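You operate a simulated robot arm through the tools that you are given. There is no shell and no other tool. Be economical: measure what you need, move in short steps, check, and stop when the job is done.

You run a simulated robot arm. Do the job below in one go: nothing can be reset, and whatever is moved stays where it is left.

Task
Put the card's weight on the silver plate, cover it, run the motor a few seconds and switch it off.
Fine: use the cord switch; three seconds are enough; the cover goes on before the motor runs.
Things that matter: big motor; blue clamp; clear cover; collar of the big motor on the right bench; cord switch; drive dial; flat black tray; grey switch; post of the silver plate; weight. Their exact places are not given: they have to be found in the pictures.

Only the result counts: the job must be done as asked and must still hold three seconds after the hand-in. Knocking over, shifting, dropping, spilling or breaking anything else fails it. Lids that push on must go on centred and level and be pressed home; caps that screw on are set level and turned clockwise until they are tight.

Robot
A 7-joint arm with a four-finger gripper on a trunk, on a base that drives. Base frame: it is fixed to the floor where the robot stands at the start and does not move with it; the origin is under the middle of the robot, x ahead of it, y to its left, z up; the surface under the hand at the start is at about z = 0.75. Units: m, rad, N and s.
Its first joint turns from -1.204 to 3.002 rad. Places, roughly: collar of the big motor on the right bench [0.7, 0.4, 0.9]; cord switch [0.6, 0.3, 0.8]; drive dial [1, 0.3, 0.9]; flat black tray [0.4, -0.8, 0.8]; grey switch [1, 0.2, 0.9]; post of the silver plate [0.7, 0.4, 0.9]. Payload 3.67 kg.
Tool frame: the origin (TCP) lies between the finger pads and is the grasp point; the fingertips stand 0.028 m ahead of it; z points along the fingers, y is the line along which they close. The gripper opens to 0.112 m. The gripper's body begins 0.073 m behind the TCP.
Orientation is that of the tool frame in the base frame, as a unit quaternion [w, x, y, z]. With the fingers straight down and closing along the base's y, the tool's x points along the base's -x, its y along +y and its z along -z.

Tools
- The arm moves only by the tool send_rows. Its argument "deltas" is a list that holds one entry, the list of rows, each a list of 7 numbers: the shift along the tool's x, y, z in m, then the turn, a rotation vector about the tool's x, y, z in rad, then the gripper command, from -1 (fully open) to 1 (shut), values between in proportion. In form: [[[x, y, z, wx, wy, wz, claw], ...]]. A call has 1 to 20 rows; each row shifts and turns the commanded pose from where the row before left it, along the tool's axes as they then stand. Rows are played at 5 a second. More than 0.05 m and 0.15 rad between two rows, or a gripper value outside its range, and nothing of the call is played. A pose out of reach is approached as far as the arm can. The call stops where the force on the tool passes 40 N (or 10 N more than at its start, if that is more) or the arm is blocked; 0.2 s more then pass. The fingers move at their own pace and stop on an object; they squeeze with about 35 N. The grip force told is the motor's: it shows also when the fingers shut on nothing. Time passes only in rows, and 0.2 s behind the last, so rows that do not move let the fingers close. It gives the time, the measured TCP pose, the force on the tool (base axes), the opening and the grip force at its end, in the units of the frame above (readings bear some noise), with the torque about the TCP (base axes, N m) and any sound that the robot's microphone picked up.
- Cameras (640 x 400 px; columns grow to the right, rows downward): "scene" is now at [0.1352, -0.023, 1.5943]; the picture's right is [-0.28, -0.96, -0.00], its down [-0.56, 0.17, -0.81] and it looks along [0.78, -0.23, -0.59] (base axes); focal length 229 px, centre (320, 200). "wrist" rides on the gripper at [0.06, -0.018, -0.104] in the tool frame; the picture's right is [0.29, 0.96, 0.00], its down [-0.80, 0.24, -0.55] and it looks along [-0.53, 0.16, 0.83] (tool axes); focal length 234 px, centre (320, 200).
- snapshot(camera): a new picture of that camera. No time passes.
- lift_body(by): slides the trunk up (or, below 0, down) by that many m; the arm and the scene camera ride with it, the base frame stays. It gives what a move gives, with no picture.
- roll_base(legs): drives the robot by 1 to 6 legs, each [ahead, turn to the left] in m and rad, along the robot's own axes; the way and the turn of a leg run together, so that a leg with both is an arc; at most 1.5 m and 3.142 rad a leg. The arm and the cameras ride along, it lands a little off, and it stops where it bumps. It gives what a move gives.
- pan_tilt(pan, tilt): turns the head with the scene camera to pan (to the left, within 1.501 rad either way) and tilt (down, from -0.506 to 1.204), counted from straight ahead of the robot. It gives what a move gives.
- probe_pixels(camera, pixels): for up to 12 pixels [column, row] of the newest picture of that camera ("zoom" is the newest enlarged one), the place [x, y, z] in the base frame of the surface seen there, good to about 0.002 m. No time passes.
- close_up(camera, box): a new picture of the part [left, top, right, bottom] of that camera's present view, enlarged. No time passes.
- sign_off(): hands the job in; it is judged then, once.

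Go step by step. Measure first, check grasps and placings, and put right what went wrong. The budget is 80 turns and 52 pictures, counting those below and the enlarged ones. Unless the task says otherwise, let go and move clear before handing in.

The tools are called after "Call:" as name(argument=value, ...) on one line, values as JSON. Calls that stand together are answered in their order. send_rows: Moves the arm, as the interface text tells. Its arguments: {"type":"object","properties":{"deltas":{"type":"array"}},"required":["deltas"]} The other tools are called the same way: lift_body (by) slides the trunk up or down; roll_base (legs) drives the base; pan_tilt (pan, tilt) turns the head that bears the scene camera; snapshot (camera) takes a picture; probe_pixels (camera, pixels) gives the place of the surface under pixels of a picture; close_up (camera, box) takes an enlarged picture of a part of a camera's view; sign_off () hands the job in.

At the start:

```text
clock: 0.0
tool_pos: [0.6361, 0.0099, 1.3852]
tool_rot: [0.0, -0.001, 1.0, 0.0]
contact_force: [-0.2, 0.4, -0.1]
wrist_torque: [-0.01, 0.0, -0.01]
finger_gap: 0.1117
finger_force: 0.0
trunk travel left (down, up): [-0.725, 0.115]
robot x, y, heading: [-0.0009, 0.0007, -0.001]
head pan, tilt: [-0.286, 0.63]
```

scene: 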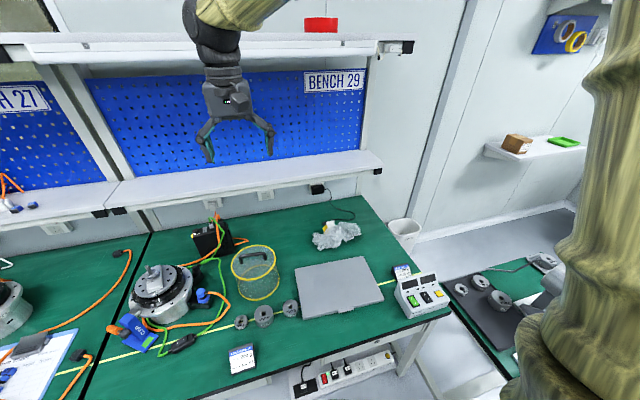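
wrist: 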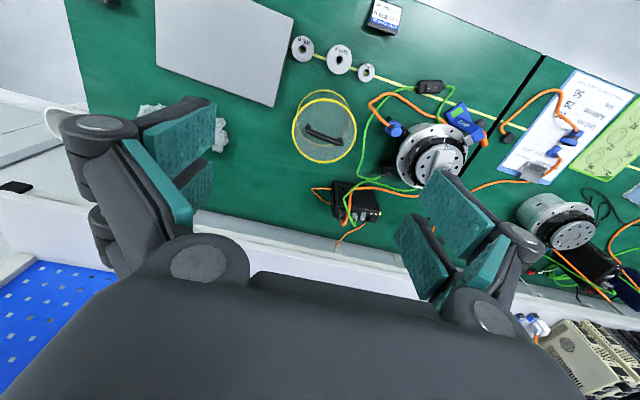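

The scene shows the big motor near (160,290), weights near (240-290,315), the wire-mesh cover at (255,270), the card at (242,358). I'll zoom in on the card and the surroundings.

Call:
close_up(camera="scene", box=[210, 330, 274, 380])

Call:
close_up(camera="scene", box=[90, 210, 314, 360])

Call:
close_up(camera="wrist", box=[280, 0, 520, 220])

Call:
close_up(camera="scene", box=[380, 240, 560, 360])

```text
8.00 times, centred on (242, 355) of scene
```

zoom: 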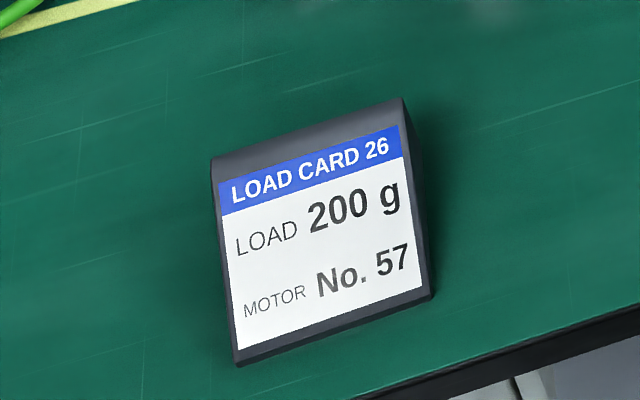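

```text
2.67 times, centred on (202, 285) of scene
```

zoom: 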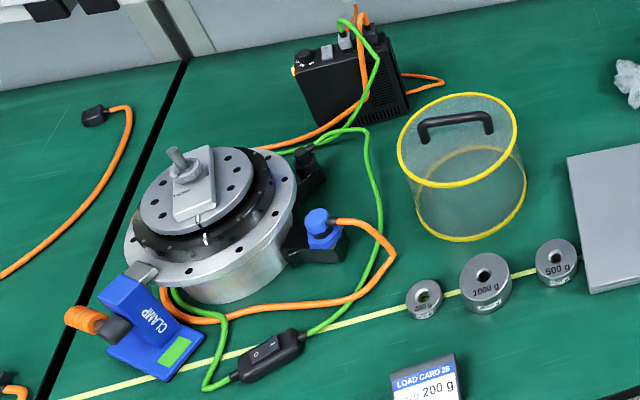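

```text
1.82 times, centred on (400, 110) of wrist
```

zoom: 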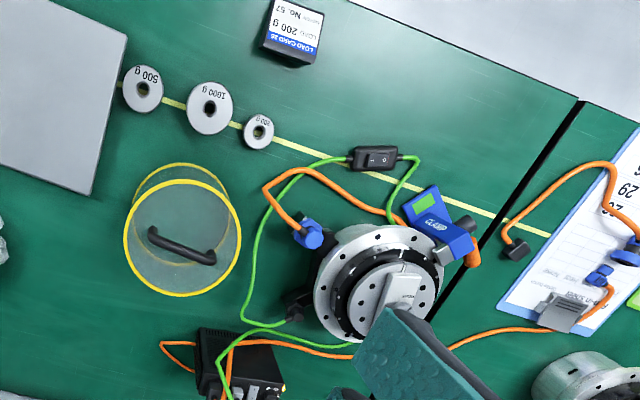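

```text
3.33 times, centred on (470, 300) of scene
```

zoom: 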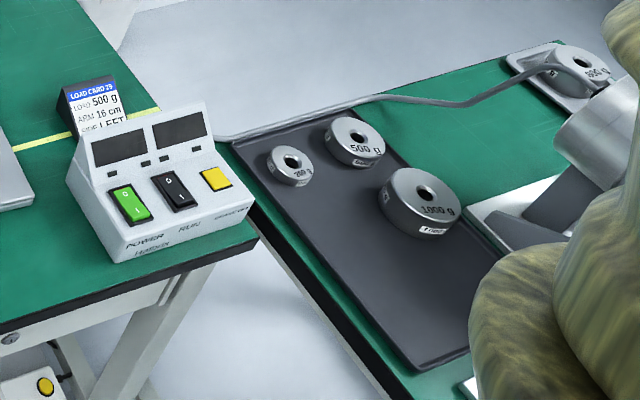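

Card 26 reads "200 g, motor No. 57"; there are two weight sets (bench and tray). I'll read the small tags and look closer at the motor.

Call:
close_up(camera="scene", box=[228, 294, 308, 344])

Call:
close_up(camera="scene", box=[450, 265, 530, 315])

Call:
close_up(camera="scene", box=[100, 255, 228, 335])

Call:
probe_pixels(camera="zoom", pixels=[[320, 60], [235, 120], [100, 180], [430, 95], [200, 330], [130, 240], [440, 390], [380, 340], [560, 215], [60, 370]])

```text
8.00 times, centred on (268, 319) of scene
```

zoom: 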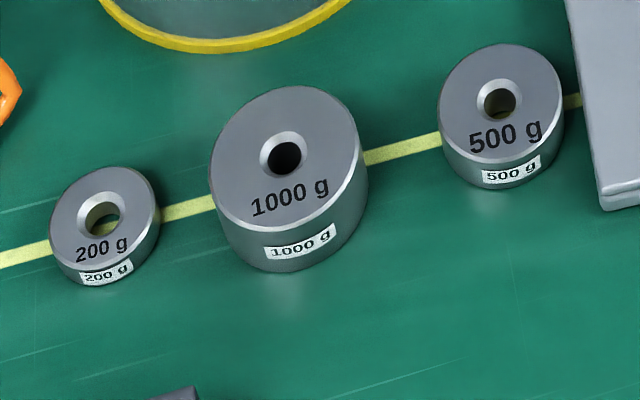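

```text
8.00 times, centred on (490, 290) of scene
```

zoom: 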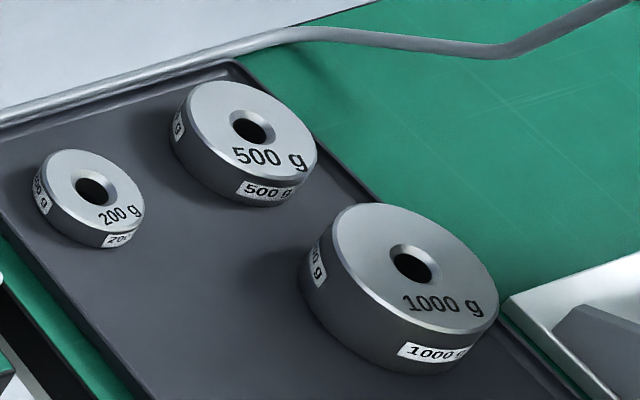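

```text
5.00 times, centred on (164, 295) of scene
```

zoom: 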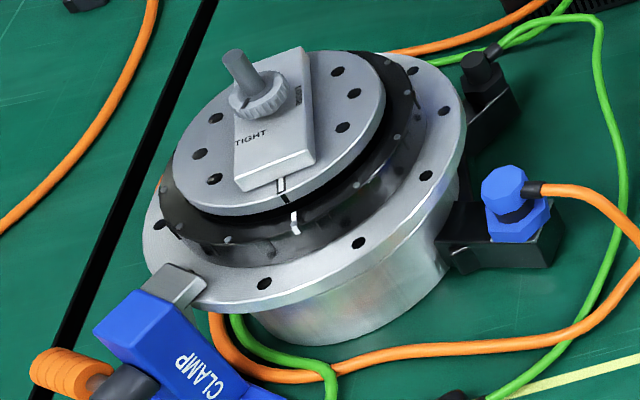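

```text
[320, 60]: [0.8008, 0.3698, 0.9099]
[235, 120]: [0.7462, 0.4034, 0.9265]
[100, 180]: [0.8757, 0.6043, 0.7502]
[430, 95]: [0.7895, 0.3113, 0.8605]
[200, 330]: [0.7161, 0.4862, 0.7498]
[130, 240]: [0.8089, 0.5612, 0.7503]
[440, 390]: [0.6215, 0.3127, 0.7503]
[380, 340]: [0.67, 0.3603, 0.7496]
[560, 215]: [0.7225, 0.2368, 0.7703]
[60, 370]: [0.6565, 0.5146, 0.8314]
```

Both 200 g weights look the same; I must check the motor number 57 and the second card ("29", 500 g, by the box). Look closer at card 29, the drive, and the left motor.

Call:
close_up(camera="scene", box=[384, 258, 448, 298])

Call:
pan_tilt(pan=0.5, tilt=0.7)

Call:
snapshot(camera="scene")

```text
10.00 times, centred on (416, 278) of scene
```

zoom: 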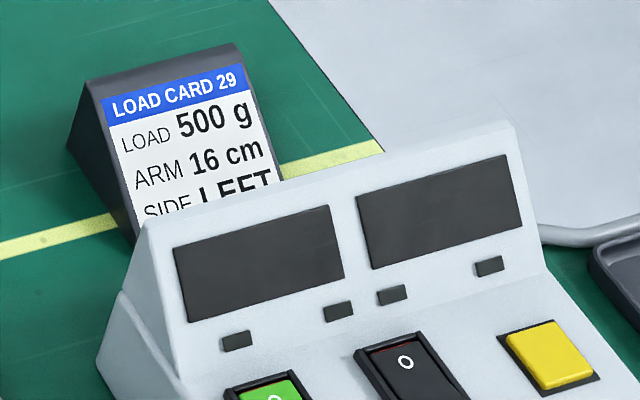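

```text
clock: 1.1
tool_pos: [0.6364, 0.0094, 1.3849]
tool_rot: [0.0, 0.0, 1.0, -0.001]
contact_force: [-1.1, -0.1, 0.2]
wrist_torque: [-0.02, -0.01, 0.02]
finger_gap: 0.112
finger_force: 0.0
trunk travel left (down, up): [-0.725, 0.115]
robot x, y, heading: [0.0008, -0.0004, -0.003]
head pan, tilt: [0.499, 0.7]
```

```text
41 pictures are left
```

scene: 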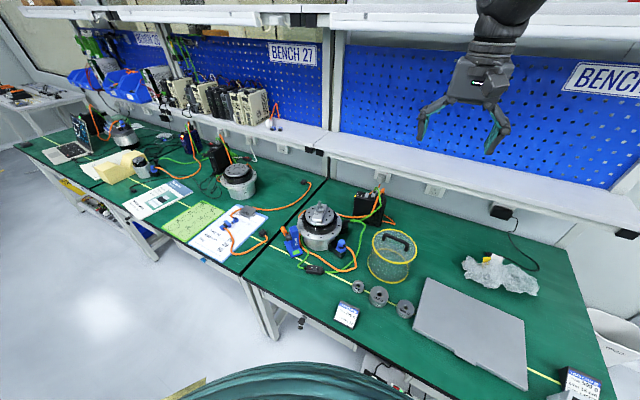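

Now the right motor is at (320,228); I'll enlarge it, the drive, and the left motor to find numbers.

Call:
close_up(camera="scene", box=[270, 185, 430, 285])

Call:
close_up(camera="scene", box=[190, 150, 290, 250])

```text
4.00 times, centred on (350, 235) of scene
```

zoom: 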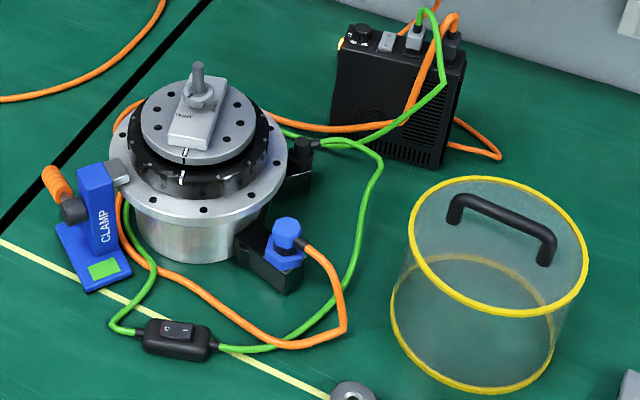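

```text
4.00 times, centred on (240, 200) of scene
```

zoom: 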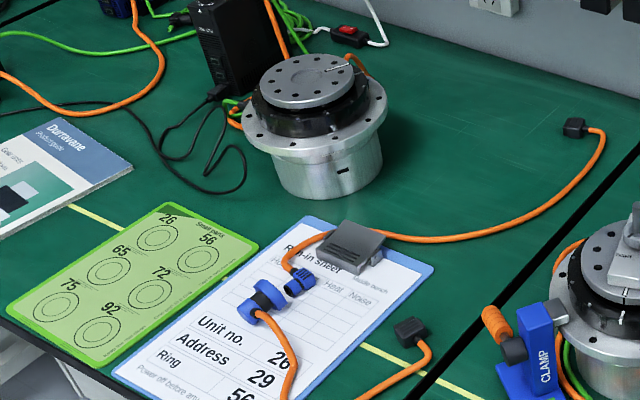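

No number on the visible motor side; its post, bar ("TIGHT") and clamp need a closer view. I move the hand to place the wrist camera over the motor.

Call:
send_rows(deltas=[[[0.022, 0.034, 0.016, 0, 0, 0, -1], [0.022, 0.034, 0.016, 0, 0, 0, -1], [0.022, 0.034, 0.016, 0, 0, 0, -1], [0.022, 0.034, 0.016, 0, 0, 0, -1], [0.022, 0.034, 0.016, 0, 0, 0, -1], [0.022, 0.034, 0.016, 0, 0, 0, -1], [0.022, 0.034, 0.016, 0, 0, 0, -1], [0.022, 0.034, 0.016, 0, 0, 0, -1]]])

Call:
snapshot(camera="wrist")

Call:
snapshot(camera="scene")

```text
clock: 2.9
tool_pos: [0.4673, 0.2782, 1.2624]
tool_rot: [-0.03, 0.008, 0.999, 0.028]
contact_force: [0.4, 0.8, -0.2]
wrist_torque: [-0.06, -0.02, -0.01]
finger_gap: 0.112
finger_force: 0.1
trunk travel left (down, up): [-0.725, 0.115]
robot x, y, heading: [0.0009, 0.0011, 0.001]
head pan, tilt: [0.499, 0.7]
```

```text
38 pictures are left
```

wrist: 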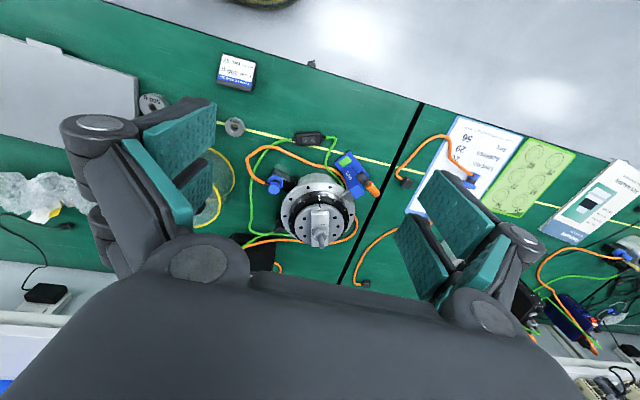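

```text
37 pictures are left
```

scene: 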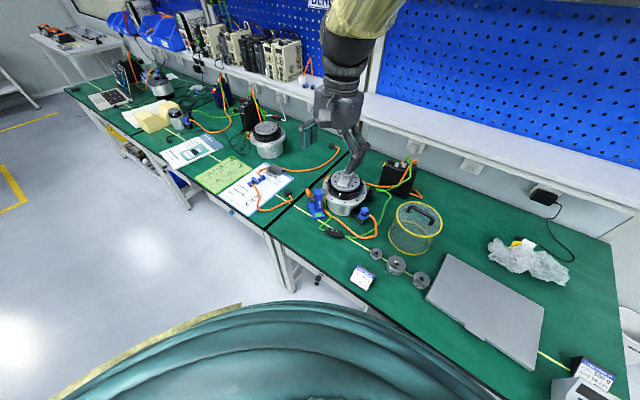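

The motor is seen at wrist (318,210). Zoom in.

Call:
close_up(camera="wrist", box=[230, 130, 390, 260])

Call:
probe_pixels(camera="zoom", pixels=[[340, 240], [310, 260], [280, 315], [360, 330], [410, 330], [300, 60], [430, 90], [320, 190], [520, 190]])

Call:
close_up(camera="scene", box=[290, 150, 450, 250])

```text
3.08 times, centred on (310, 195) of wrist
```

zoom: 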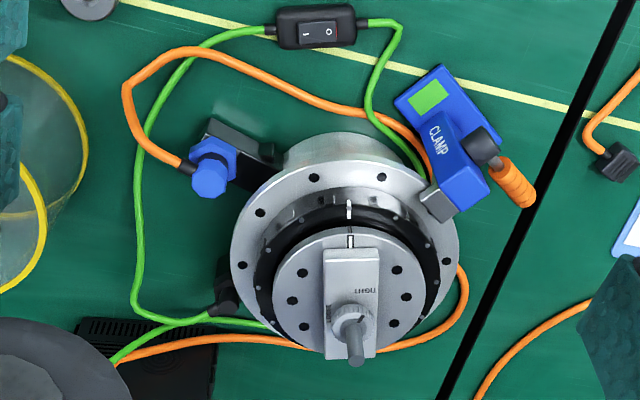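

```text
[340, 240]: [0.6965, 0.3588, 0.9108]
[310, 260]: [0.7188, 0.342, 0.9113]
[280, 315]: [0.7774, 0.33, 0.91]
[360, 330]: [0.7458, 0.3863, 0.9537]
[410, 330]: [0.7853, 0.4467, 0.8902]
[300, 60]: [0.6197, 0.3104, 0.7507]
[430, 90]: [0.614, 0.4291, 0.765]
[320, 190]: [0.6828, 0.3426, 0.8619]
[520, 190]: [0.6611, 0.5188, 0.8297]
```

```text
4.00 times, centred on (370, 200) of scene
```

zoom: 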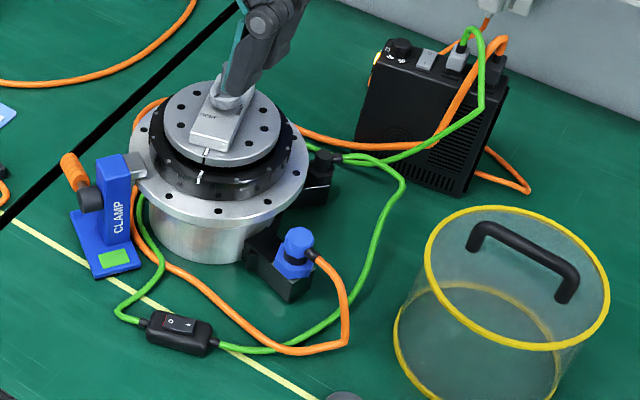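

Post/nut at about (0.75,0.385); I'll bring the wrist camera nearer for details of nut and post.

Call:
send_rows(deltas=[[[-0.03, 0.01, 0.03, 0, 0, 0, -1], [-0.03, 0.01, 0.03, 0, 0, 0, -1], [-0.03, 0.01, 0.03, 0, 0, 0, -1], [-0.03, 0.01, 0.03, 0, 0, 0, -1], [-0.03, 0.01, 0.03, 0, 0, 0, -1], [-0.03, 0.01, 0.03, 0, 0, 0, -1], [0, 0, 0, 0, 0, 0, -1], [0, 0, 0, 0, 0, 0, -1]]])

Call:
snapshot(camera="wrist")

```text
clock: 3.9
tool_pos: [0.6032, 0.2935, 1.2336]
tool_rot: [0.015, 0.032, 0.997, 0.066]
contact_force: [-0.2, 0.2, 0.1]
wrist_torque: [0.02, 0.02, 0.0]
finger_gap: 0.1121
finger_force: 0.2
trunk travel left (down, up): [-0.725, 0.115]
robot x, y, heading: [0.0036, -0.0008, -0.004]
head pan, tilt: [0.499, 0.7]
stopped in row 4: the arm was blocked; the commanded pose is now the measured one
```

```text
34 pictures are left
```

wrist: 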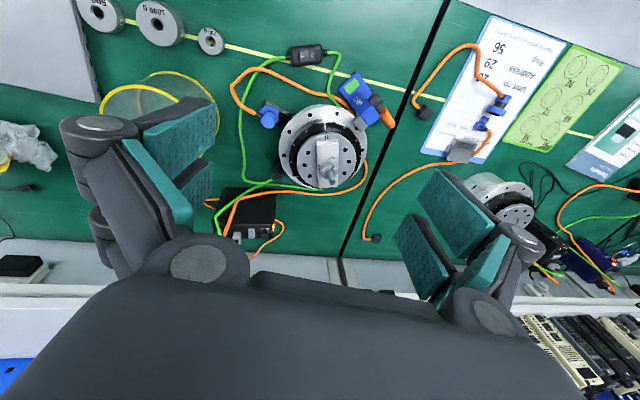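

The arm was blocked at 1.23 m (trunk high, an orientation tilt appeared). I'll lower the trunk by 0.2 and correct the tilt.

Call:
lift_body(by=-0.2)

Call:
send_rows(deltas=[[[0, 0, 0, 0.066, 0.015, -0.032, -1], [0, 0, 0, 0.066, 0.015, -0.032, -1], [0, 0, 0, 0, 0, 0, -1]]])

Call:
snapshot(camera="wrist")

```text
clock: 6.0
tool_pos: [0.6028, 0.2938, 1.0342]
tool_rot: [0.015, 0.032, 0.997, 0.064]
contact_force: [0.4, -0.1, -0.2]
wrist_torque: [-0.04, -0.03, -0.01]
finger_gap: 0.1121
finger_force: 0.0
trunk travel left (down, up): [-0.525, 0.315]
robot x, y, heading: [0.002, 0.0014, 0.0]
head pan, tilt: [0.499, 0.7]
```

```text
clock: 7.0
tool_pos: [0.621, 0.2758, 1.0697]
tool_rot: [0.001, 0.018, 0.999, 0.032]
contact_force: [0.3, 0.6, 0.6]
wrist_torque: [-0.01, 0.02, 0.02]
finger_gap: 0.1123
finger_force: 0.1
trunk travel left (down, up): [-0.525, 0.315]
robot x, y, heading: [-0.0019, -0.0016, -0.003]
head pan, tilt: [0.499, 0.7]
stopped in row 3: the arm was blocked; the commanded pose is now the measured one
```

```text
33 pictures are left
```

wrist: 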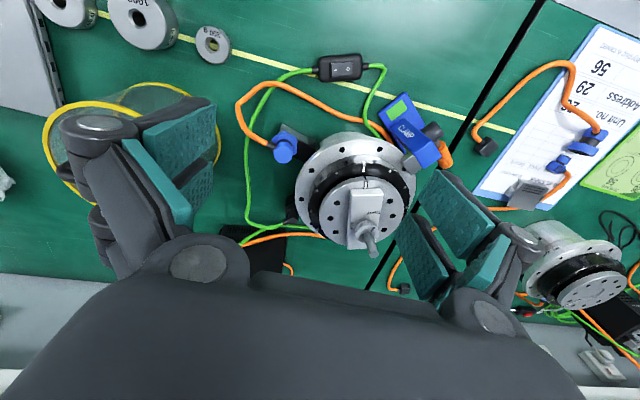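

The arm is at the edge of its pose range low relative to the trunk; I'll raise the hand, level it, then lower the trunk instead.

Call:
send_rows(deltas=[[[0, 0, -0.03, 0.02, 0, -0.01, -1], [0, 0, -0.03, 0.02, 0, -0.01, -1], [0, 0, -0.03, 0.02, 0, -0.01, -1], [0, 0, -0.03, 0, 0, 0, -1], [0, 0, 0, 0, 0, 0, -1], [0, 0, 0, 0, 0, 0, -1]]])

Call:
snapshot(camera="scene")

```text
clock: 8.4
tool_pos: [0.6242, 0.2683, 1.1956]
tool_rot: [0.0, 0.005, 1.0, 0.008]
contact_force: [0.4, 0.2, 0.2]
wrist_torque: [-0.01, 0.01, -0.02]
finger_gap: 0.1121
finger_force: 0.0
trunk travel left (down, up): [-0.525, 0.315]
robot x, y, heading: [0.0028, 0.0003, 0.001]
head pan, tilt: [0.499, 0.7]
```

```text
32 pictures are left
```

scene: 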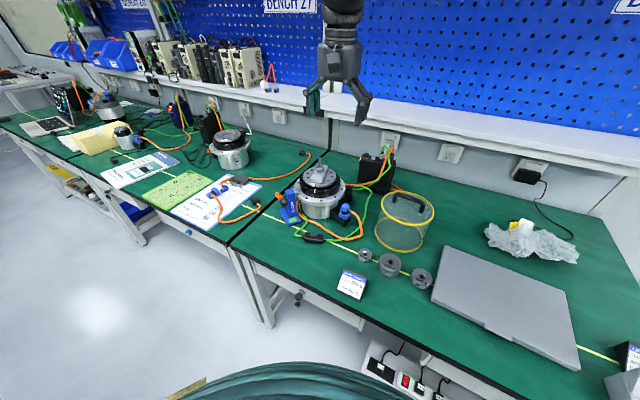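

Level again at z 1.196. Lower the trunk by 0.18 for a close look.

Call:
lift_body(by=-0.18)

Call:
snapshot(camera="wrist")

Call:
close_up(camera="scene", box=[350, 130, 450, 200])

```text
clock: 10.4
tool_pos: [0.6223, 0.2703, 1.0174]
tool_rot: [0.001, 0.006, 1.0, 0.008]
contact_force: [0.6, -0.2, -0.8]
wrist_torque: [0.0, -0.03, 0.01]
finger_gap: 0.1121
finger_force: 0.0
trunk travel left (down, up): [-0.345, 0.495]
robot x, y, heading: [-0.0017, 0.0007, 0.004]
head pan, tilt: [0.499, 0.7]
```

```text
31 pictures are left
```

wrist: 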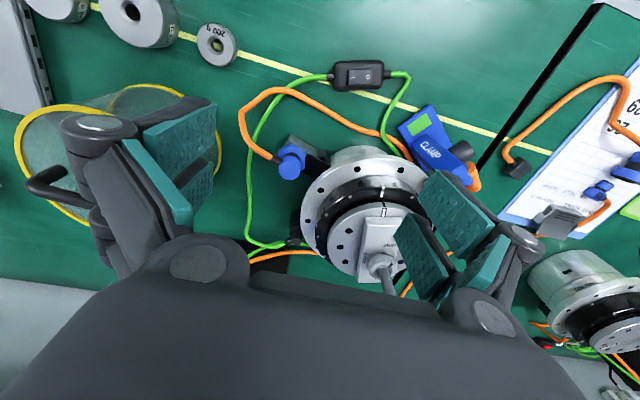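

```text
5.71 times, centred on (400, 165) of scene
```

zoom: 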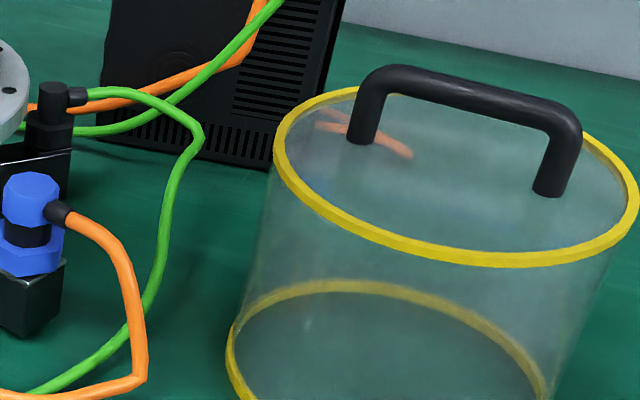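

Zoom on the motor's post in the new scene view.

Call:
close_up(camera="scene", box=[250, 110, 410, 210])

Call:
close_up(camera="wrist", box=[290, 140, 450, 300])

```text
4.00 times, centred on (330, 160) of scene
```

zoom: 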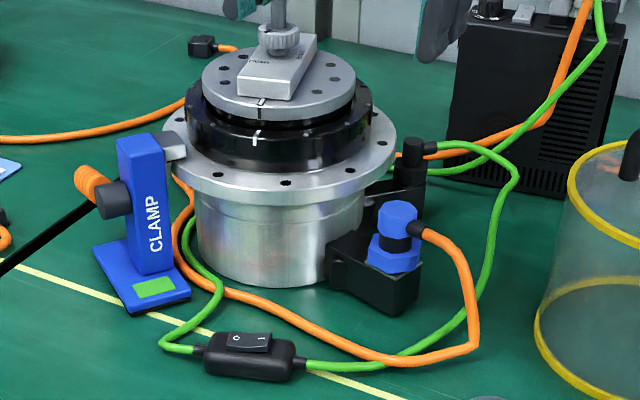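

```text
2.50 times, centred on (370, 220) of wrist
```

zoom: 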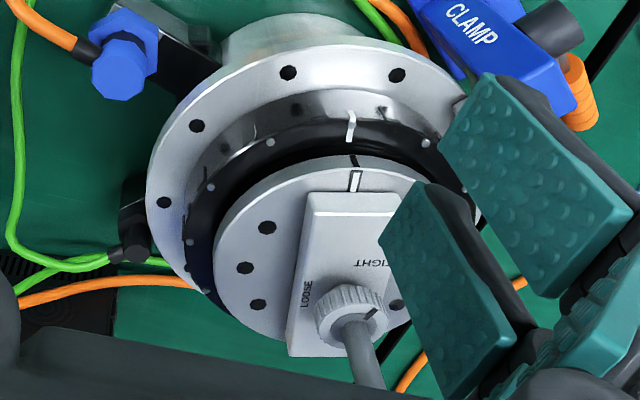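

The bar carries LOOSE and TIGHT marks and the knurled knob has a pointer. I need an unobstructed view: move hand up and to +y.

Call:
send_rows(deltas=[[[0.02, 0.02, -0.03, 0, 0, 0, -1], [0.02, 0.02, -0.03, 0, 0, 0, -1], [0.01, 0.02, -0.0, 0, 0, 0, -1], [0, 0, 0, 0, 0, 0, -1], [0, 0, 0, 0, 0, 0, -1]]])

Call:
close_up(camera="wrist", box=[240, 120, 400, 240])

```text
clock: 11.8
tool_pos: [0.5911, 0.3021, 1.1097]
tool_rot: [-0.002, 0.019, 0.999, 0.043]
contact_force: [0.8, 0.4, 0.5]
wrist_torque: [0.03, 0.01, 0.01]
finger_gap: 0.1122
finger_force: 0.1
trunk travel left (down, up): [-0.345, 0.495]
robot x, y, heading: [-0.0005, -0.0004, -0.002]
head pan, tilt: [0.499, 0.7]
stopped in row 5: the arm was blocked; the commanded pose is now the measured one
```

```text
3.33 times, centred on (320, 180) of wrist
```

zoom: 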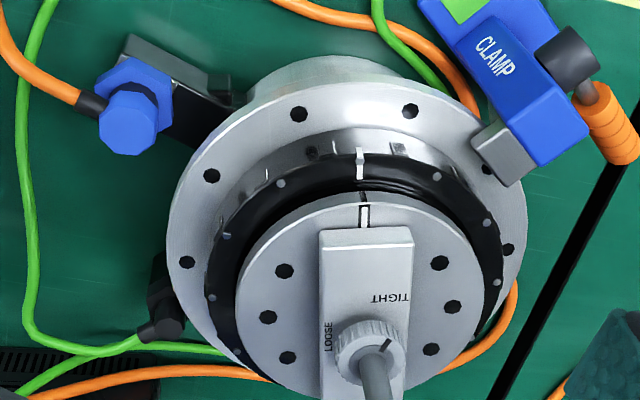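

Pointer on the knob sits beyond TIGHT (clockwise side), but I want a truer view; also the arm keeps blocking at ~26° left of the base. I'll turn the base left 0.45 rad so that the motor is straight ahead, then bring the hand to the front.

Call:
roll_base(legs=[[0, 0.45]])

Call:
send_rows(deltas=[[[0, -0.04, 0, 0.04, 0, 0, -1], [0, -0.04, 0, 0.04, 0, 0, -1], [0, -0.04, 0, 0, 0, 0, -1], [0, -0.04, 0, 0, 0, 0, -1], [0, -0.04, 0, 0, 0, 0, -1], [0, 0, 0, 0, 0, 0, -1]]])

```text
clock: 13.6
tool_pos: [0.3935, 0.5347, 1.109]
tool_rot: [-0.013, -0.21, 0.977, 0.04]
contact_force: [0.5, -0.2, -0.7]
wrist_torque: [0.01, 0.01, -0.01]
finger_gap: 0.1121
finger_force: 0.0
trunk travel left (down, up): [-0.345, 0.495]
robot x, y, heading: [-0.0017, -0.0, 0.461]
head pan, tilt: [0.499, 0.7]
```

```text
clock: 15.0
tool_pos: [0.4743, 0.3503, 1.1046]
tool_rot: [-0.004, -0.211, 0.978, 0.0]
contact_force: [0.4, -0.6, -0.2]
wrist_torque: [0.02, -0.01, 0.0]
finger_gap: 0.112
finger_force: 0.0
trunk travel left (down, up): [-0.345, 0.495]
robot x, y, heading: [0.003, 0.0012, 0.461]
head pan, tilt: [0.499, 0.7]
```

Motion is free here. Point the head at the motor and look again.

Call:
pan_tilt(pan=-0.1, tilt=0.85)

Call:
snapshot(camera="scene")

Call:
snapshot(camera="wrist")

```text
clock: 16.0
tool_pos: [0.4749, 0.3496, 1.1039]
tool_rot: [-0.005, -0.211, 0.978, 0.002]
contact_force: [-0.3, 0.4, -0.2]
wrist_torque: [-0.01, -0.02, 0.0]
finger_gap: 0.1121
finger_force: 0.0
trunk travel left (down, up): [-0.345, 0.495]
robot x, y, heading: [-0.0013, -0.001, 0.463]
head pan, tilt: [-0.099, 0.85]
```

```text
26 pictures are left
```

scene: 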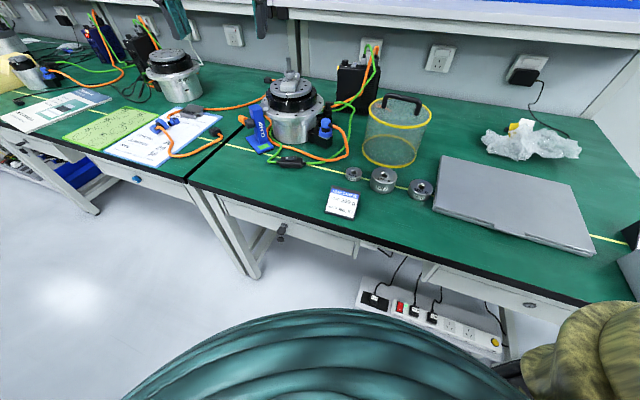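

```text
25 pictures are left
```

wrist: 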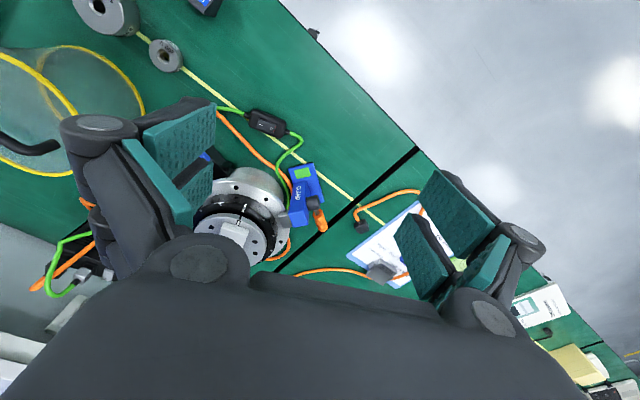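

Enlarge the motor–cover–weights region to measure positions.

Call:
close_up(camera="scene", box=[236, 65, 348, 160])

Call:
probe_pixels(camera="zoom", pixels=[[311, 60], [311, 35], [270, 85], [170, 220], [480, 220], [330, 310], [240, 150], [410, 150], [330, 255], [240, 60], [300, 90], [200, 270]])

```text
4.21 times, centred on (292, 112) of scene
```

zoom: 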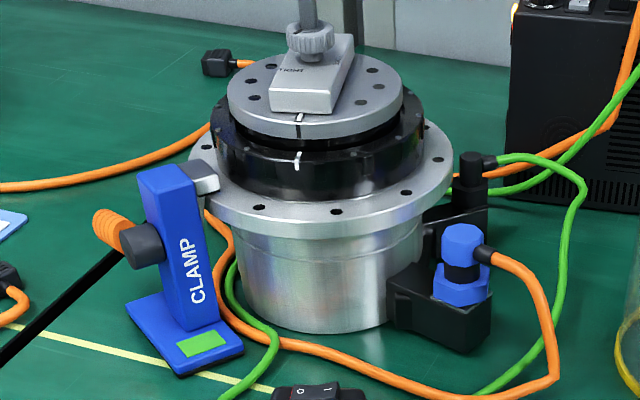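

```text
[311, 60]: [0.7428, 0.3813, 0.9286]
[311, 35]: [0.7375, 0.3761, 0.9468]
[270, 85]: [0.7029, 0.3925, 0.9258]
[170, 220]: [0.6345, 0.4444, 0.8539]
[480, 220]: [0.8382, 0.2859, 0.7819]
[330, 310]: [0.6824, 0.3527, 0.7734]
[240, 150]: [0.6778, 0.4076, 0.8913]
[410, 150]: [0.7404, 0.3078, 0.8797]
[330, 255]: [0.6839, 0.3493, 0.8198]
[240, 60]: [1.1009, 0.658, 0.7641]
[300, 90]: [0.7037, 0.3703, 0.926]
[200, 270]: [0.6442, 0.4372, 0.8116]
```

I'll shift the hand so the wrist camera is centred on the plate.

Call:
send_rows(deltas=[[[-0.031, -0.03, 0, 0, 0, 0, -1], [-0.031, -0.03, 0, 0, 0, 0, -1], [-0.031, -0.03, 0, 0, 0, 0, -1], [-0.031, -0.03, 0, 0, 0, 0, -1], [0, 0, 0, 0, 0, 0, -1], [0, 0, 0, 0, 0, 0, -1]]])

Call:
close_up(camera="wrist", box=[220, 110, 420, 260])

```text
clock: 17.4
tool_pos: [0.6396, 0.2929, 1.1027]
tool_rot: [-0.006, -0.211, 0.978, 0.002]
contact_force: [-0.1, -0.8, -0.1]
wrist_torque: [0.02, -0.03, -0.01]
finger_gap: 0.1122
finger_force: 0.1
trunk travel left (down, up): [-0.345, 0.495]
robot x, y, heading: [0.0007, -0.0002, 0.462]
head pan, tilt: [-0.099, 0.85]
```

```text
2.67 times, centred on (320, 185) of wrist
```

zoom: 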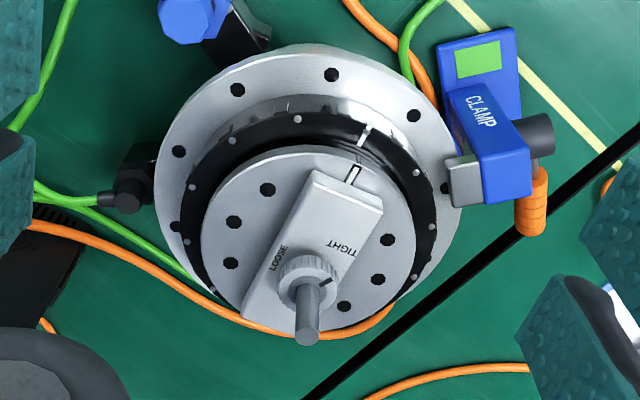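

Zoom on the knob.

Call:
close_up(camera="wrist", box=[292, 175, 352, 245])

Call:
probe_pixels(camera="zoom", pixels=[[320, 150], [220, 150], [252, 220], [285, 205], [240, 320], [170, 150], [290, 60]])

```text
5.71 times, centred on (322, 210) of wrist
```

zoom: 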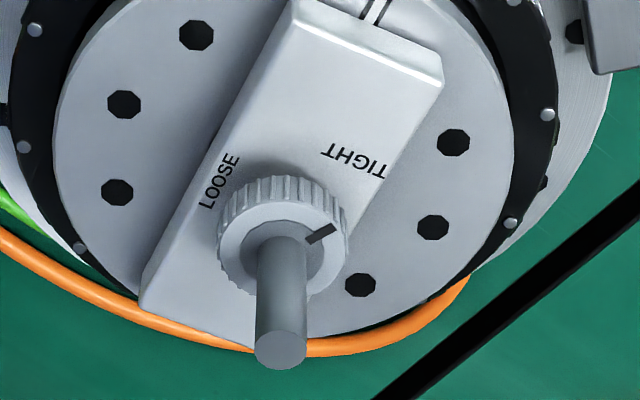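

```text
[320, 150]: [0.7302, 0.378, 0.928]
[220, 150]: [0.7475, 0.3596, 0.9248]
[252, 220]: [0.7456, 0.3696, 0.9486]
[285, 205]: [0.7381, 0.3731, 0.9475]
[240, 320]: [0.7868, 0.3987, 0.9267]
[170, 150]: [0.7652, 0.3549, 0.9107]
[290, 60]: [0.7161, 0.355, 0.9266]
```

Pointer lies at TIGHT, so the post is fastened. Now measure post top, plate and collar rims, then cover and weight.

Call:
probe_pixels(camera="zoom", pixels=[[280, 355], [280, 330], [262, 345], [300, 345], [60, 100], [510, 120], [14, 110], [552, 120], [330, 205], [225, 240], [343, 240], [300, 330]])

Call:
close_up(camera="wrist", box=[240, 120, 380, 250])

Call:
probe_pixels(camera="zoom", pixels=[[142, 205], [195, 75], [300, 25], [385, 45], [455, 110], [485, 180], [470, 250], [440, 310], [160, 280], [445, 170], [430, 80], [110, 60]])

Call:
close_up(camera="scene", box=[330, 85, 442, 205])

Call:
probe_pixels(camera="zoom", pixels=[[142, 84], [328, 80], [240, 35], [240, 136], [160, 45], [310, 45], [105, 210], [270, 255], [335, 200], [190, 35], [280, 45], [230, 250]])

```text
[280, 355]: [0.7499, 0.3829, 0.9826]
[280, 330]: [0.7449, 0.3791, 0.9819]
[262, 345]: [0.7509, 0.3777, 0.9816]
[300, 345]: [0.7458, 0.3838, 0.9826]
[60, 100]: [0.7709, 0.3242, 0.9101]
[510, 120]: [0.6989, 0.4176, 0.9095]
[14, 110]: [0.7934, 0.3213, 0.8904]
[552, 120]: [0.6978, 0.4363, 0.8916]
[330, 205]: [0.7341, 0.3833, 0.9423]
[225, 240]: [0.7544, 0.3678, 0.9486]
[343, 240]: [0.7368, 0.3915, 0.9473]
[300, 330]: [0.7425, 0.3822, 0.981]
```

```text
3.08 times, centred on (310, 185) of wrist
```

zoom: 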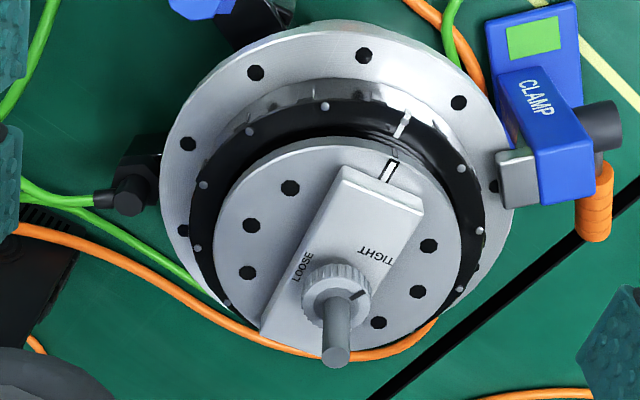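

```text
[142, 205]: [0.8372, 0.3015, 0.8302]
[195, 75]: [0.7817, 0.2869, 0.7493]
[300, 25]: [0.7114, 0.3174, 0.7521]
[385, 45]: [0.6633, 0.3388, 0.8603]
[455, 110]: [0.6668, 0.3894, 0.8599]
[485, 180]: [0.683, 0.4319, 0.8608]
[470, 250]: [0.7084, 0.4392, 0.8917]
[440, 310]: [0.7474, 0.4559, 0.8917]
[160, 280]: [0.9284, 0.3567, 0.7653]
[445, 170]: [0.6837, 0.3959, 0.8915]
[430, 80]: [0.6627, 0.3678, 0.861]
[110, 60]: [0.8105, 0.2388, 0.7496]
```

```text
3.33 times, centred on (386, 145) of scene
```

zoom: 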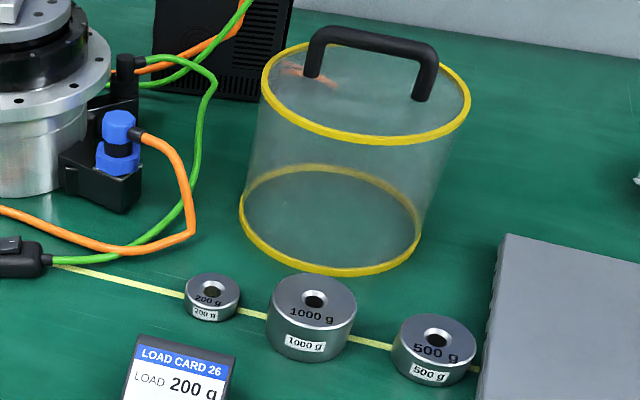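

```text
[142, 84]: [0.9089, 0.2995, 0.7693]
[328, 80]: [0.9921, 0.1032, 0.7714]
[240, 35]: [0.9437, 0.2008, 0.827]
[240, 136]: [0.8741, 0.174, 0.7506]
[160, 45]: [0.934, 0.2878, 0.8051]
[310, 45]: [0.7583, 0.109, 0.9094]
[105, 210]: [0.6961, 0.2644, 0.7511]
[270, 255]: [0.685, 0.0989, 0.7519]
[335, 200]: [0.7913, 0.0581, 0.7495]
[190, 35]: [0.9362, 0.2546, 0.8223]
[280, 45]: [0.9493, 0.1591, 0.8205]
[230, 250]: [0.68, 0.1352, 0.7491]
```

Post axis ≈ (0.747,0.381), top z 0.982, collar radius ≈0.076 at z 0.89. Now probe the cover's rims, handle, and the weight on the zoom.

Call:
probe_pixels(camera="zoom", pixels=[[265, 88], [467, 92], [376, 139], [310, 125], [440, 122], [242, 215], [417, 230], [330, 271], [320, 38], [430, 58], [375, 42], [190, 290]])

Call:
probe_pixels(camera="zoom", pixels=[[190, 285], [238, 287], [212, 277], [200, 304], [225, 304], [215, 318], [213, 291], [292, 44], [465, 75], [414, 98], [310, 74], [290, 255]])

```text
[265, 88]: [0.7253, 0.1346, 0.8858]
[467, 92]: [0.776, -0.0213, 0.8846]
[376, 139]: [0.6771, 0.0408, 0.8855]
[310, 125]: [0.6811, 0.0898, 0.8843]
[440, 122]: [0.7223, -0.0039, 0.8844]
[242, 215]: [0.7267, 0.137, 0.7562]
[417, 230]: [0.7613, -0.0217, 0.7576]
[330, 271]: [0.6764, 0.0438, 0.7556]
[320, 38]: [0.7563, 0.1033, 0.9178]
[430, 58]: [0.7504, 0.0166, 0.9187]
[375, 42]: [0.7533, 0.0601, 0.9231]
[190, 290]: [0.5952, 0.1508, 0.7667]
```

```text
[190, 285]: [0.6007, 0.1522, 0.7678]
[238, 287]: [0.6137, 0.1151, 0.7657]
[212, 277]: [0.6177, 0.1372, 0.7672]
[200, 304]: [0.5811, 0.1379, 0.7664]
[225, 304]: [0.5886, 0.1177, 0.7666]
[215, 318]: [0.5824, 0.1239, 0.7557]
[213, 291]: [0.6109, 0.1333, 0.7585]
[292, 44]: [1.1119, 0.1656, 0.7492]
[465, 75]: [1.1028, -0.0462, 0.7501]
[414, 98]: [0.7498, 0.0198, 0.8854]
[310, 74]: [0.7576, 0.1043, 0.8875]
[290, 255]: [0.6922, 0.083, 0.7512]
```

Cover: centre ≈(0.754,0.060), outer radius ≈0.08, top 0.885, handle bar along y at z≈0.917. 200 g weight at ≈(0.600,0.133), radius ≈0.021. I move over the weight with partly opened fingers, then lower the trunk.

Call:
send_rows(deltas=[[[0.0256, -0.0323, 0, 0, 0, 0, -0.1], [0.0256, -0.0323, 0, 0, 0, 0, -0.1], [0.0256, -0.0323, 0, 0, 0, 0, -0.1], [0.0256, -0.0323, 0, 0, 0, 0, -0.1], [0, 0, 0, 0, 0, 0, -0.1], [0, 0, 0, 0, 0, 0, -0.1]]])

Call:
lift_body(by=-0.25)

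Call:
snapshot(camera="wrist")

Call:
snapshot(camera="scene")

```text
clock: 18.8
tool_pos: [0.6007, 0.1335, 1.1015]
tool_rot: [-0.004, -0.211, 0.977, 0.002]
contact_force: [0.0, -0.7, -1.3]
wrist_torque: [0.03, 0.05, -0.02]
finger_gap: 0.0615
finger_force: 0.0
trunk travel left (down, up): [-0.345, 0.495]
robot x, y, heading: [0.0011, -0.0021, 0.461]
head pan, tilt: [-0.099, 0.85]
```

```text
clock: 21.4
tool_pos: [0.6003, 0.1343, 0.8505]
tool_rot: [-0.005, -0.211, 0.978, 0.002]
contact_force: [0.2, 0.5, -0.1]
wrist_torque: [0.0, 0.01, 0.02]
finger_gap: 0.0615
finger_force: 0.2
trunk travel left (down, up): [-0.095, 0.745]
robot x, y, heading: [0.0002, -0.001, 0.464]
head pan, tilt: [-0.099, 0.85]
```

```text
19 pictures are left
```

wrist: 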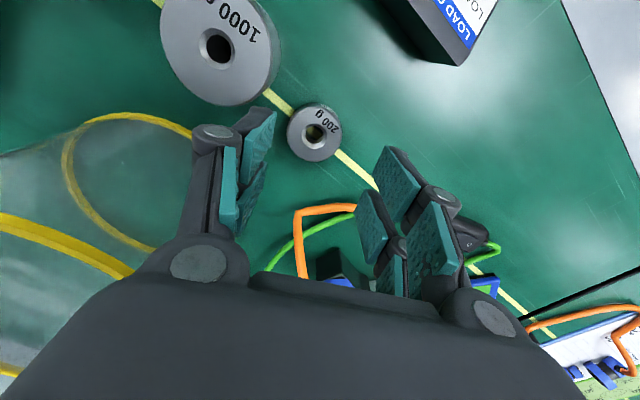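

```text
18 pictures are left
```

scene: 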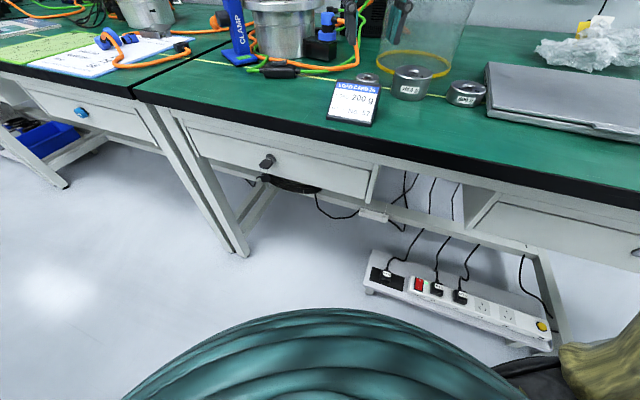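

Probe the weight's rim and hole in the wrist picture (around (313,132)) and the 1000 g.

Call:
probe_pixels(camera="wrist", pixels=[[289, 130], [339, 128], [312, 105], [314, 157], [306, 131], [322, 131], [295, 113], [333, 150], [216, 97], [272, 50], [163, 30], [440, 62]])

```text
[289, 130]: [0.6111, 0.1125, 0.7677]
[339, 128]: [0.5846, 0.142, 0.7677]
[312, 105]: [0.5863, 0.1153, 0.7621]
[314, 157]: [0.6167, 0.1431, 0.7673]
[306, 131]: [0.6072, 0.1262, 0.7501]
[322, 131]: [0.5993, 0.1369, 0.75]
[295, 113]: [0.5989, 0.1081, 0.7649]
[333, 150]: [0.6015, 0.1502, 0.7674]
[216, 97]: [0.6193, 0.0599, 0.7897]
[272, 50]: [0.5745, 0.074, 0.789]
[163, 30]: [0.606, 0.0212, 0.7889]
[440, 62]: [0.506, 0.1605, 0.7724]
```

Weight centre (0.600,0.1295), top 0.7675. Descend to TCP z 0.782 and close.

Call:
send_rows(deltas=[[[0.002, -0.0044, 0.02, 0, 0, 0, -0.1], [0, 0, 0.025, 0, 0, 0, -0.1], [0, 0, 0.0225, 0, 0, 0, -0.1], [0, 0, 0, 0, 0, 0, -0.1], [0, 0, 0, 0, 0, 0, 1], [0, 0, 0, 0, 0, 0, 1], [0, 0, 0, 0, 0, 0, 1], [0, 0, 0, 0, 0, 0, 1]]])

```text
clock: 22.0
tool_pos: [0.5994, 0.128, 0.8099]
tool_rot: [0.002, -0.21, 0.978, 0.004]
contact_force: [0.7, -7.7, 18.0]
wrist_torque: [-0.97, 0.15, 0.07]
finger_gap: 0.0709
finger_force: 6.1
trunk travel left (down, up): [-0.095, 0.745]
robot x, y, heading: [-0.0007, 0.0002, 0.46]
head pan, tilt: [-0.099, 0.85]
stopped in row 3: the force on the tool passed its limit at 52 N (the readings are from after the stop); the commanded pose is now the measured one
```

A finger touched something at tip z≈0.782 on the −y side. Lift slightly and look.

Call:
send_rows(deltas=[[[0, 0, -0.02, 0, 0, 0, -0.1], [0, 0, -0.02, 0, 0, 0, -0.1], [0, 0, 0, 0, 0, 0, -0.1]]])

Call:
snapshot(camera="wrist")

```text
clock: 22.8
tool_pos: [0.5996, 0.1281, 0.8483]
tool_rot: [0.001, -0.21, 0.978, 0.003]
contact_force: [-0.1, 0.0, -0.2]
wrist_torque: [-0.01, 0.0, 0.04]
finger_gap: 0.0612
finger_force: 0.1
trunk travel left (down, up): [-0.095, 0.745]
robot x, y, heading: [-0.0015, 0.0042, 0.461]
head pan, tilt: [-0.099, 0.85]
```

```text
17 pictures are left
```

wrist: 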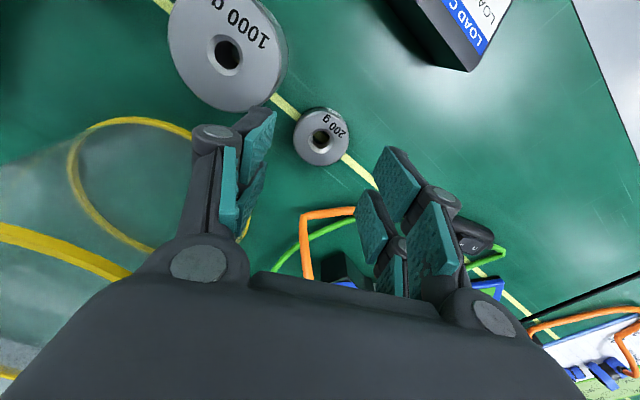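

Probe the 1000 g outline and the left fingertip.

Call:
probe_pixels(camera="wrist", pixels=[[228, 110], [286, 58], [169, 45], [227, 40], [255, 102], [262, 112], [240, 112], [268, 120], [270, 95], [205, 100], [295, 137], [348, 137]])

```text
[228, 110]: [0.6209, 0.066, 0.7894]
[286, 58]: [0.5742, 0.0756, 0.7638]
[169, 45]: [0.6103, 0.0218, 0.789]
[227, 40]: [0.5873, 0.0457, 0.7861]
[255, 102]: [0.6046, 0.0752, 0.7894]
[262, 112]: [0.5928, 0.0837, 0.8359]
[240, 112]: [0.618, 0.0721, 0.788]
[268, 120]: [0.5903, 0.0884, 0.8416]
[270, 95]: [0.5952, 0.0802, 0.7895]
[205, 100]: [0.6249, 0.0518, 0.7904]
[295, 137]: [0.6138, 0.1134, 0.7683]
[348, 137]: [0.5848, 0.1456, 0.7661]
```

The −y finger is right at the 1000 g's edge (weights lie along y). I'll raise, turn the tool so the fingers close along base x, and recheck.

Call:
send_rows(deltas=[[[0, 0, -0.03, 0, 0, 0, -0.1], [0, 0, -0.03, 0, 0, -0.14, -0.1], [0, 0, 0, 0, 0, -0.14, -0.1], [0, 0, 0, 0, 0, -0.14, -0.1], [0, 0, 0, 0, 0, -0.14, -0.1], [0, 0, 0, 0, 0, -0.14, -0.1], [0, 0, 0, 0, 0, -0.14, -0.1], [0, 0, 0, 0, 0, -0.14, -0.1], [0, 0, 0, 0, 0, -0.14, -0.1], [0, 0, 0, 0, 0, 0, -0.1], [0, 0, 0, 0, 0, 0, -0.1]]])

Call:
snapshot(camera="wrist")

```text
clock: 25.2
tool_pos: [0.6004, 0.1275, 0.9085]
tool_rot: [0.003, -0.698, 0.716, 0.002]
contact_force: [0.4, -0.4, -0.3]
wrist_torque: [0.0, 0.02, -0.04]
finger_gap: 0.0617
finger_force: 0.2
trunk travel left (down, up): [-0.095, 0.745]
robot x, y, heading: [0.0031, -0.0021, 0.464]
head pan, tilt: [-0.099, 0.85]
```

```text
16 pictures are left
```

wrist: 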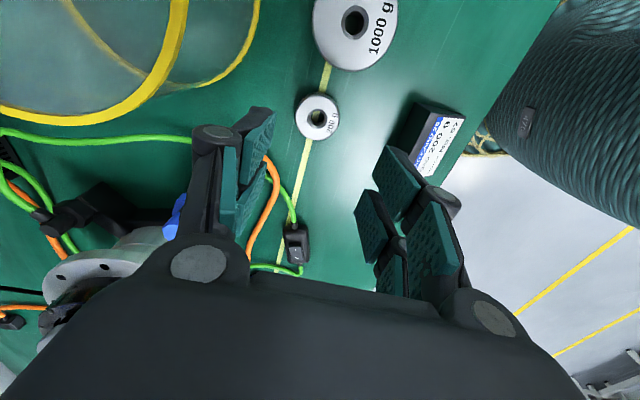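

Now the fingers straddle along x, clear of the 1000 g. Re-measure the weight's rim.

Call:
probe_pixels(camera="wrist", pixels=[[298, 116], [337, 114], [317, 97], [317, 138], [304, 130], [333, 128], [350, 68], [317, 30]])

```text
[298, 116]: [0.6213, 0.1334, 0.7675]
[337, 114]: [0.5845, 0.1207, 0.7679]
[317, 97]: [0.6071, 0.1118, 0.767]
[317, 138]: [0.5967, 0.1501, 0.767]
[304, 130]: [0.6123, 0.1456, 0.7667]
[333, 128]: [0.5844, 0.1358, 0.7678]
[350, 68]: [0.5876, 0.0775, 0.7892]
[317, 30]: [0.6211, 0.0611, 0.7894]
```

Centre (0.6015,0.131). Descend and grasp.

Call:
send_rows(deltas=[[[-0.0035, -0.001, 0.035, 0, 0, 0, -0.1], [0, 0, 0.035, 0, 0, 0, -0.1], [0, 0, 0.03, 0, 0, 0, -0.1], [0, 0, 0.015, 0, 0, 0, -0.1], [0, 0, 0.0115, 0, 0, 0, -0.1], [0, 0, 0, 0, 0, 0, -0.1], [0, 0, 0, 0, 0, 0, 1], [0, 0, 0, 0, 0, 0, 1], [0, 0, 0, 0, 0, 0, 1], [0, 0, 0, 0, 0, 0, 1]]])

```text
clock: 27.4
tool_pos: [0.6018, 0.1323, 0.7808]
tool_rot: [0.003, -0.697, 0.717, 0.003]
contact_force: [0.1, 0.5, 0.3]
wrist_torque: [-0.01, 0.02, 0.01]
finger_gap: 0.044
finger_force: 34.8
trunk travel left (down, up): [-0.095, 0.745]
robot x, y, heading: [0.0012, -0.0003, 0.461]
head pan, tilt: [-0.099, 0.85]
```

Gripped (gap 0.044, 35 N). Raise with the trunk, then carry above the post.

Call:
lift_body(by=0.28)

Call:
send_rows(deltas=[[[-0.0281, -0.0153, 0, 0, 0, 0, 1], [-0.0281, -0.0153, 0, 0, 0, 0, 1], [-0.0281, -0.0153, 0, 0, 0, 0, 1], [-0.0281, -0.0153, 0, 0, 0, 0, 1], [-0.0281, -0.0153, 0, 0, 0, 0, 1], [-0.0281, -0.0153, 0, 0, 0, 0, 1], [-0.0281, -0.0153, 0, 0, 0, 0, 1], [-0.0281, -0.0153, 0, 0, 0, 0, 1], [-0.0281, -0.0153, 0, 0, 0, 0, 1], [0, 0, 0, 0, 0, 0, 1], [0, 0, 0, 0, 0, 0, 1]]])

Call:
snapshot(camera="wrist")

Call:
snapshot(camera="scene")

```text
clock: 30.3
tool_pos: [0.6014, 0.134, 1.0615]
tool_rot: [0.003, -0.697, 0.717, 0.003]
contact_force: [0.7, -0.8, -2.5]
wrist_torque: [0.04, 0.02, -0.03]
finger_gap: 0.0442
finger_force: 35.2
trunk travel left (down, up): [-0.375, 0.465]
robot x, y, heading: [0.0002, -0.0009, 0.458]
head pan, tilt: [-0.099, 0.85]
```

```text
clock: 32.7
tool_pos: [0.7482, 0.3846, 1.0618]
tool_rot: [0.001, -0.698, 0.716, 0.001]
contact_force: [0.5, 0.9, -2.8]
wrist_torque: [0.03, -0.01, 0.01]
finger_gap: 0.0441
finger_force: 34.9
trunk travel left (down, up): [-0.375, 0.465]
robot x, y, heading: [0.0017, -0.0009, 0.461]
head pan, tilt: [-0.099, 0.85]
```

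```text
15 pictures are left
```

wrist: 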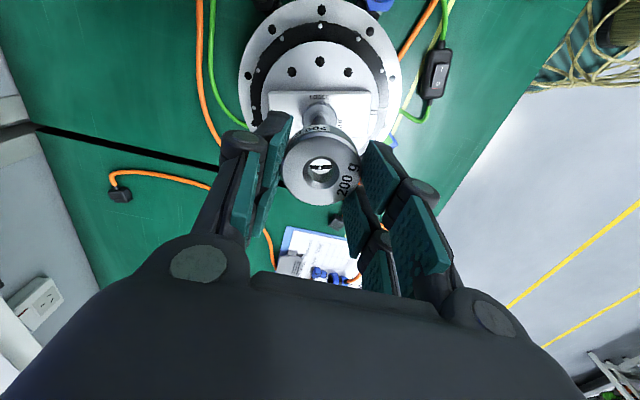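

```text
14 pictures are left
```

scene: 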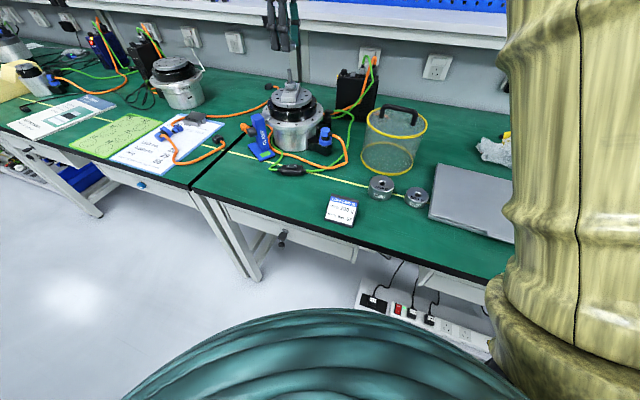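

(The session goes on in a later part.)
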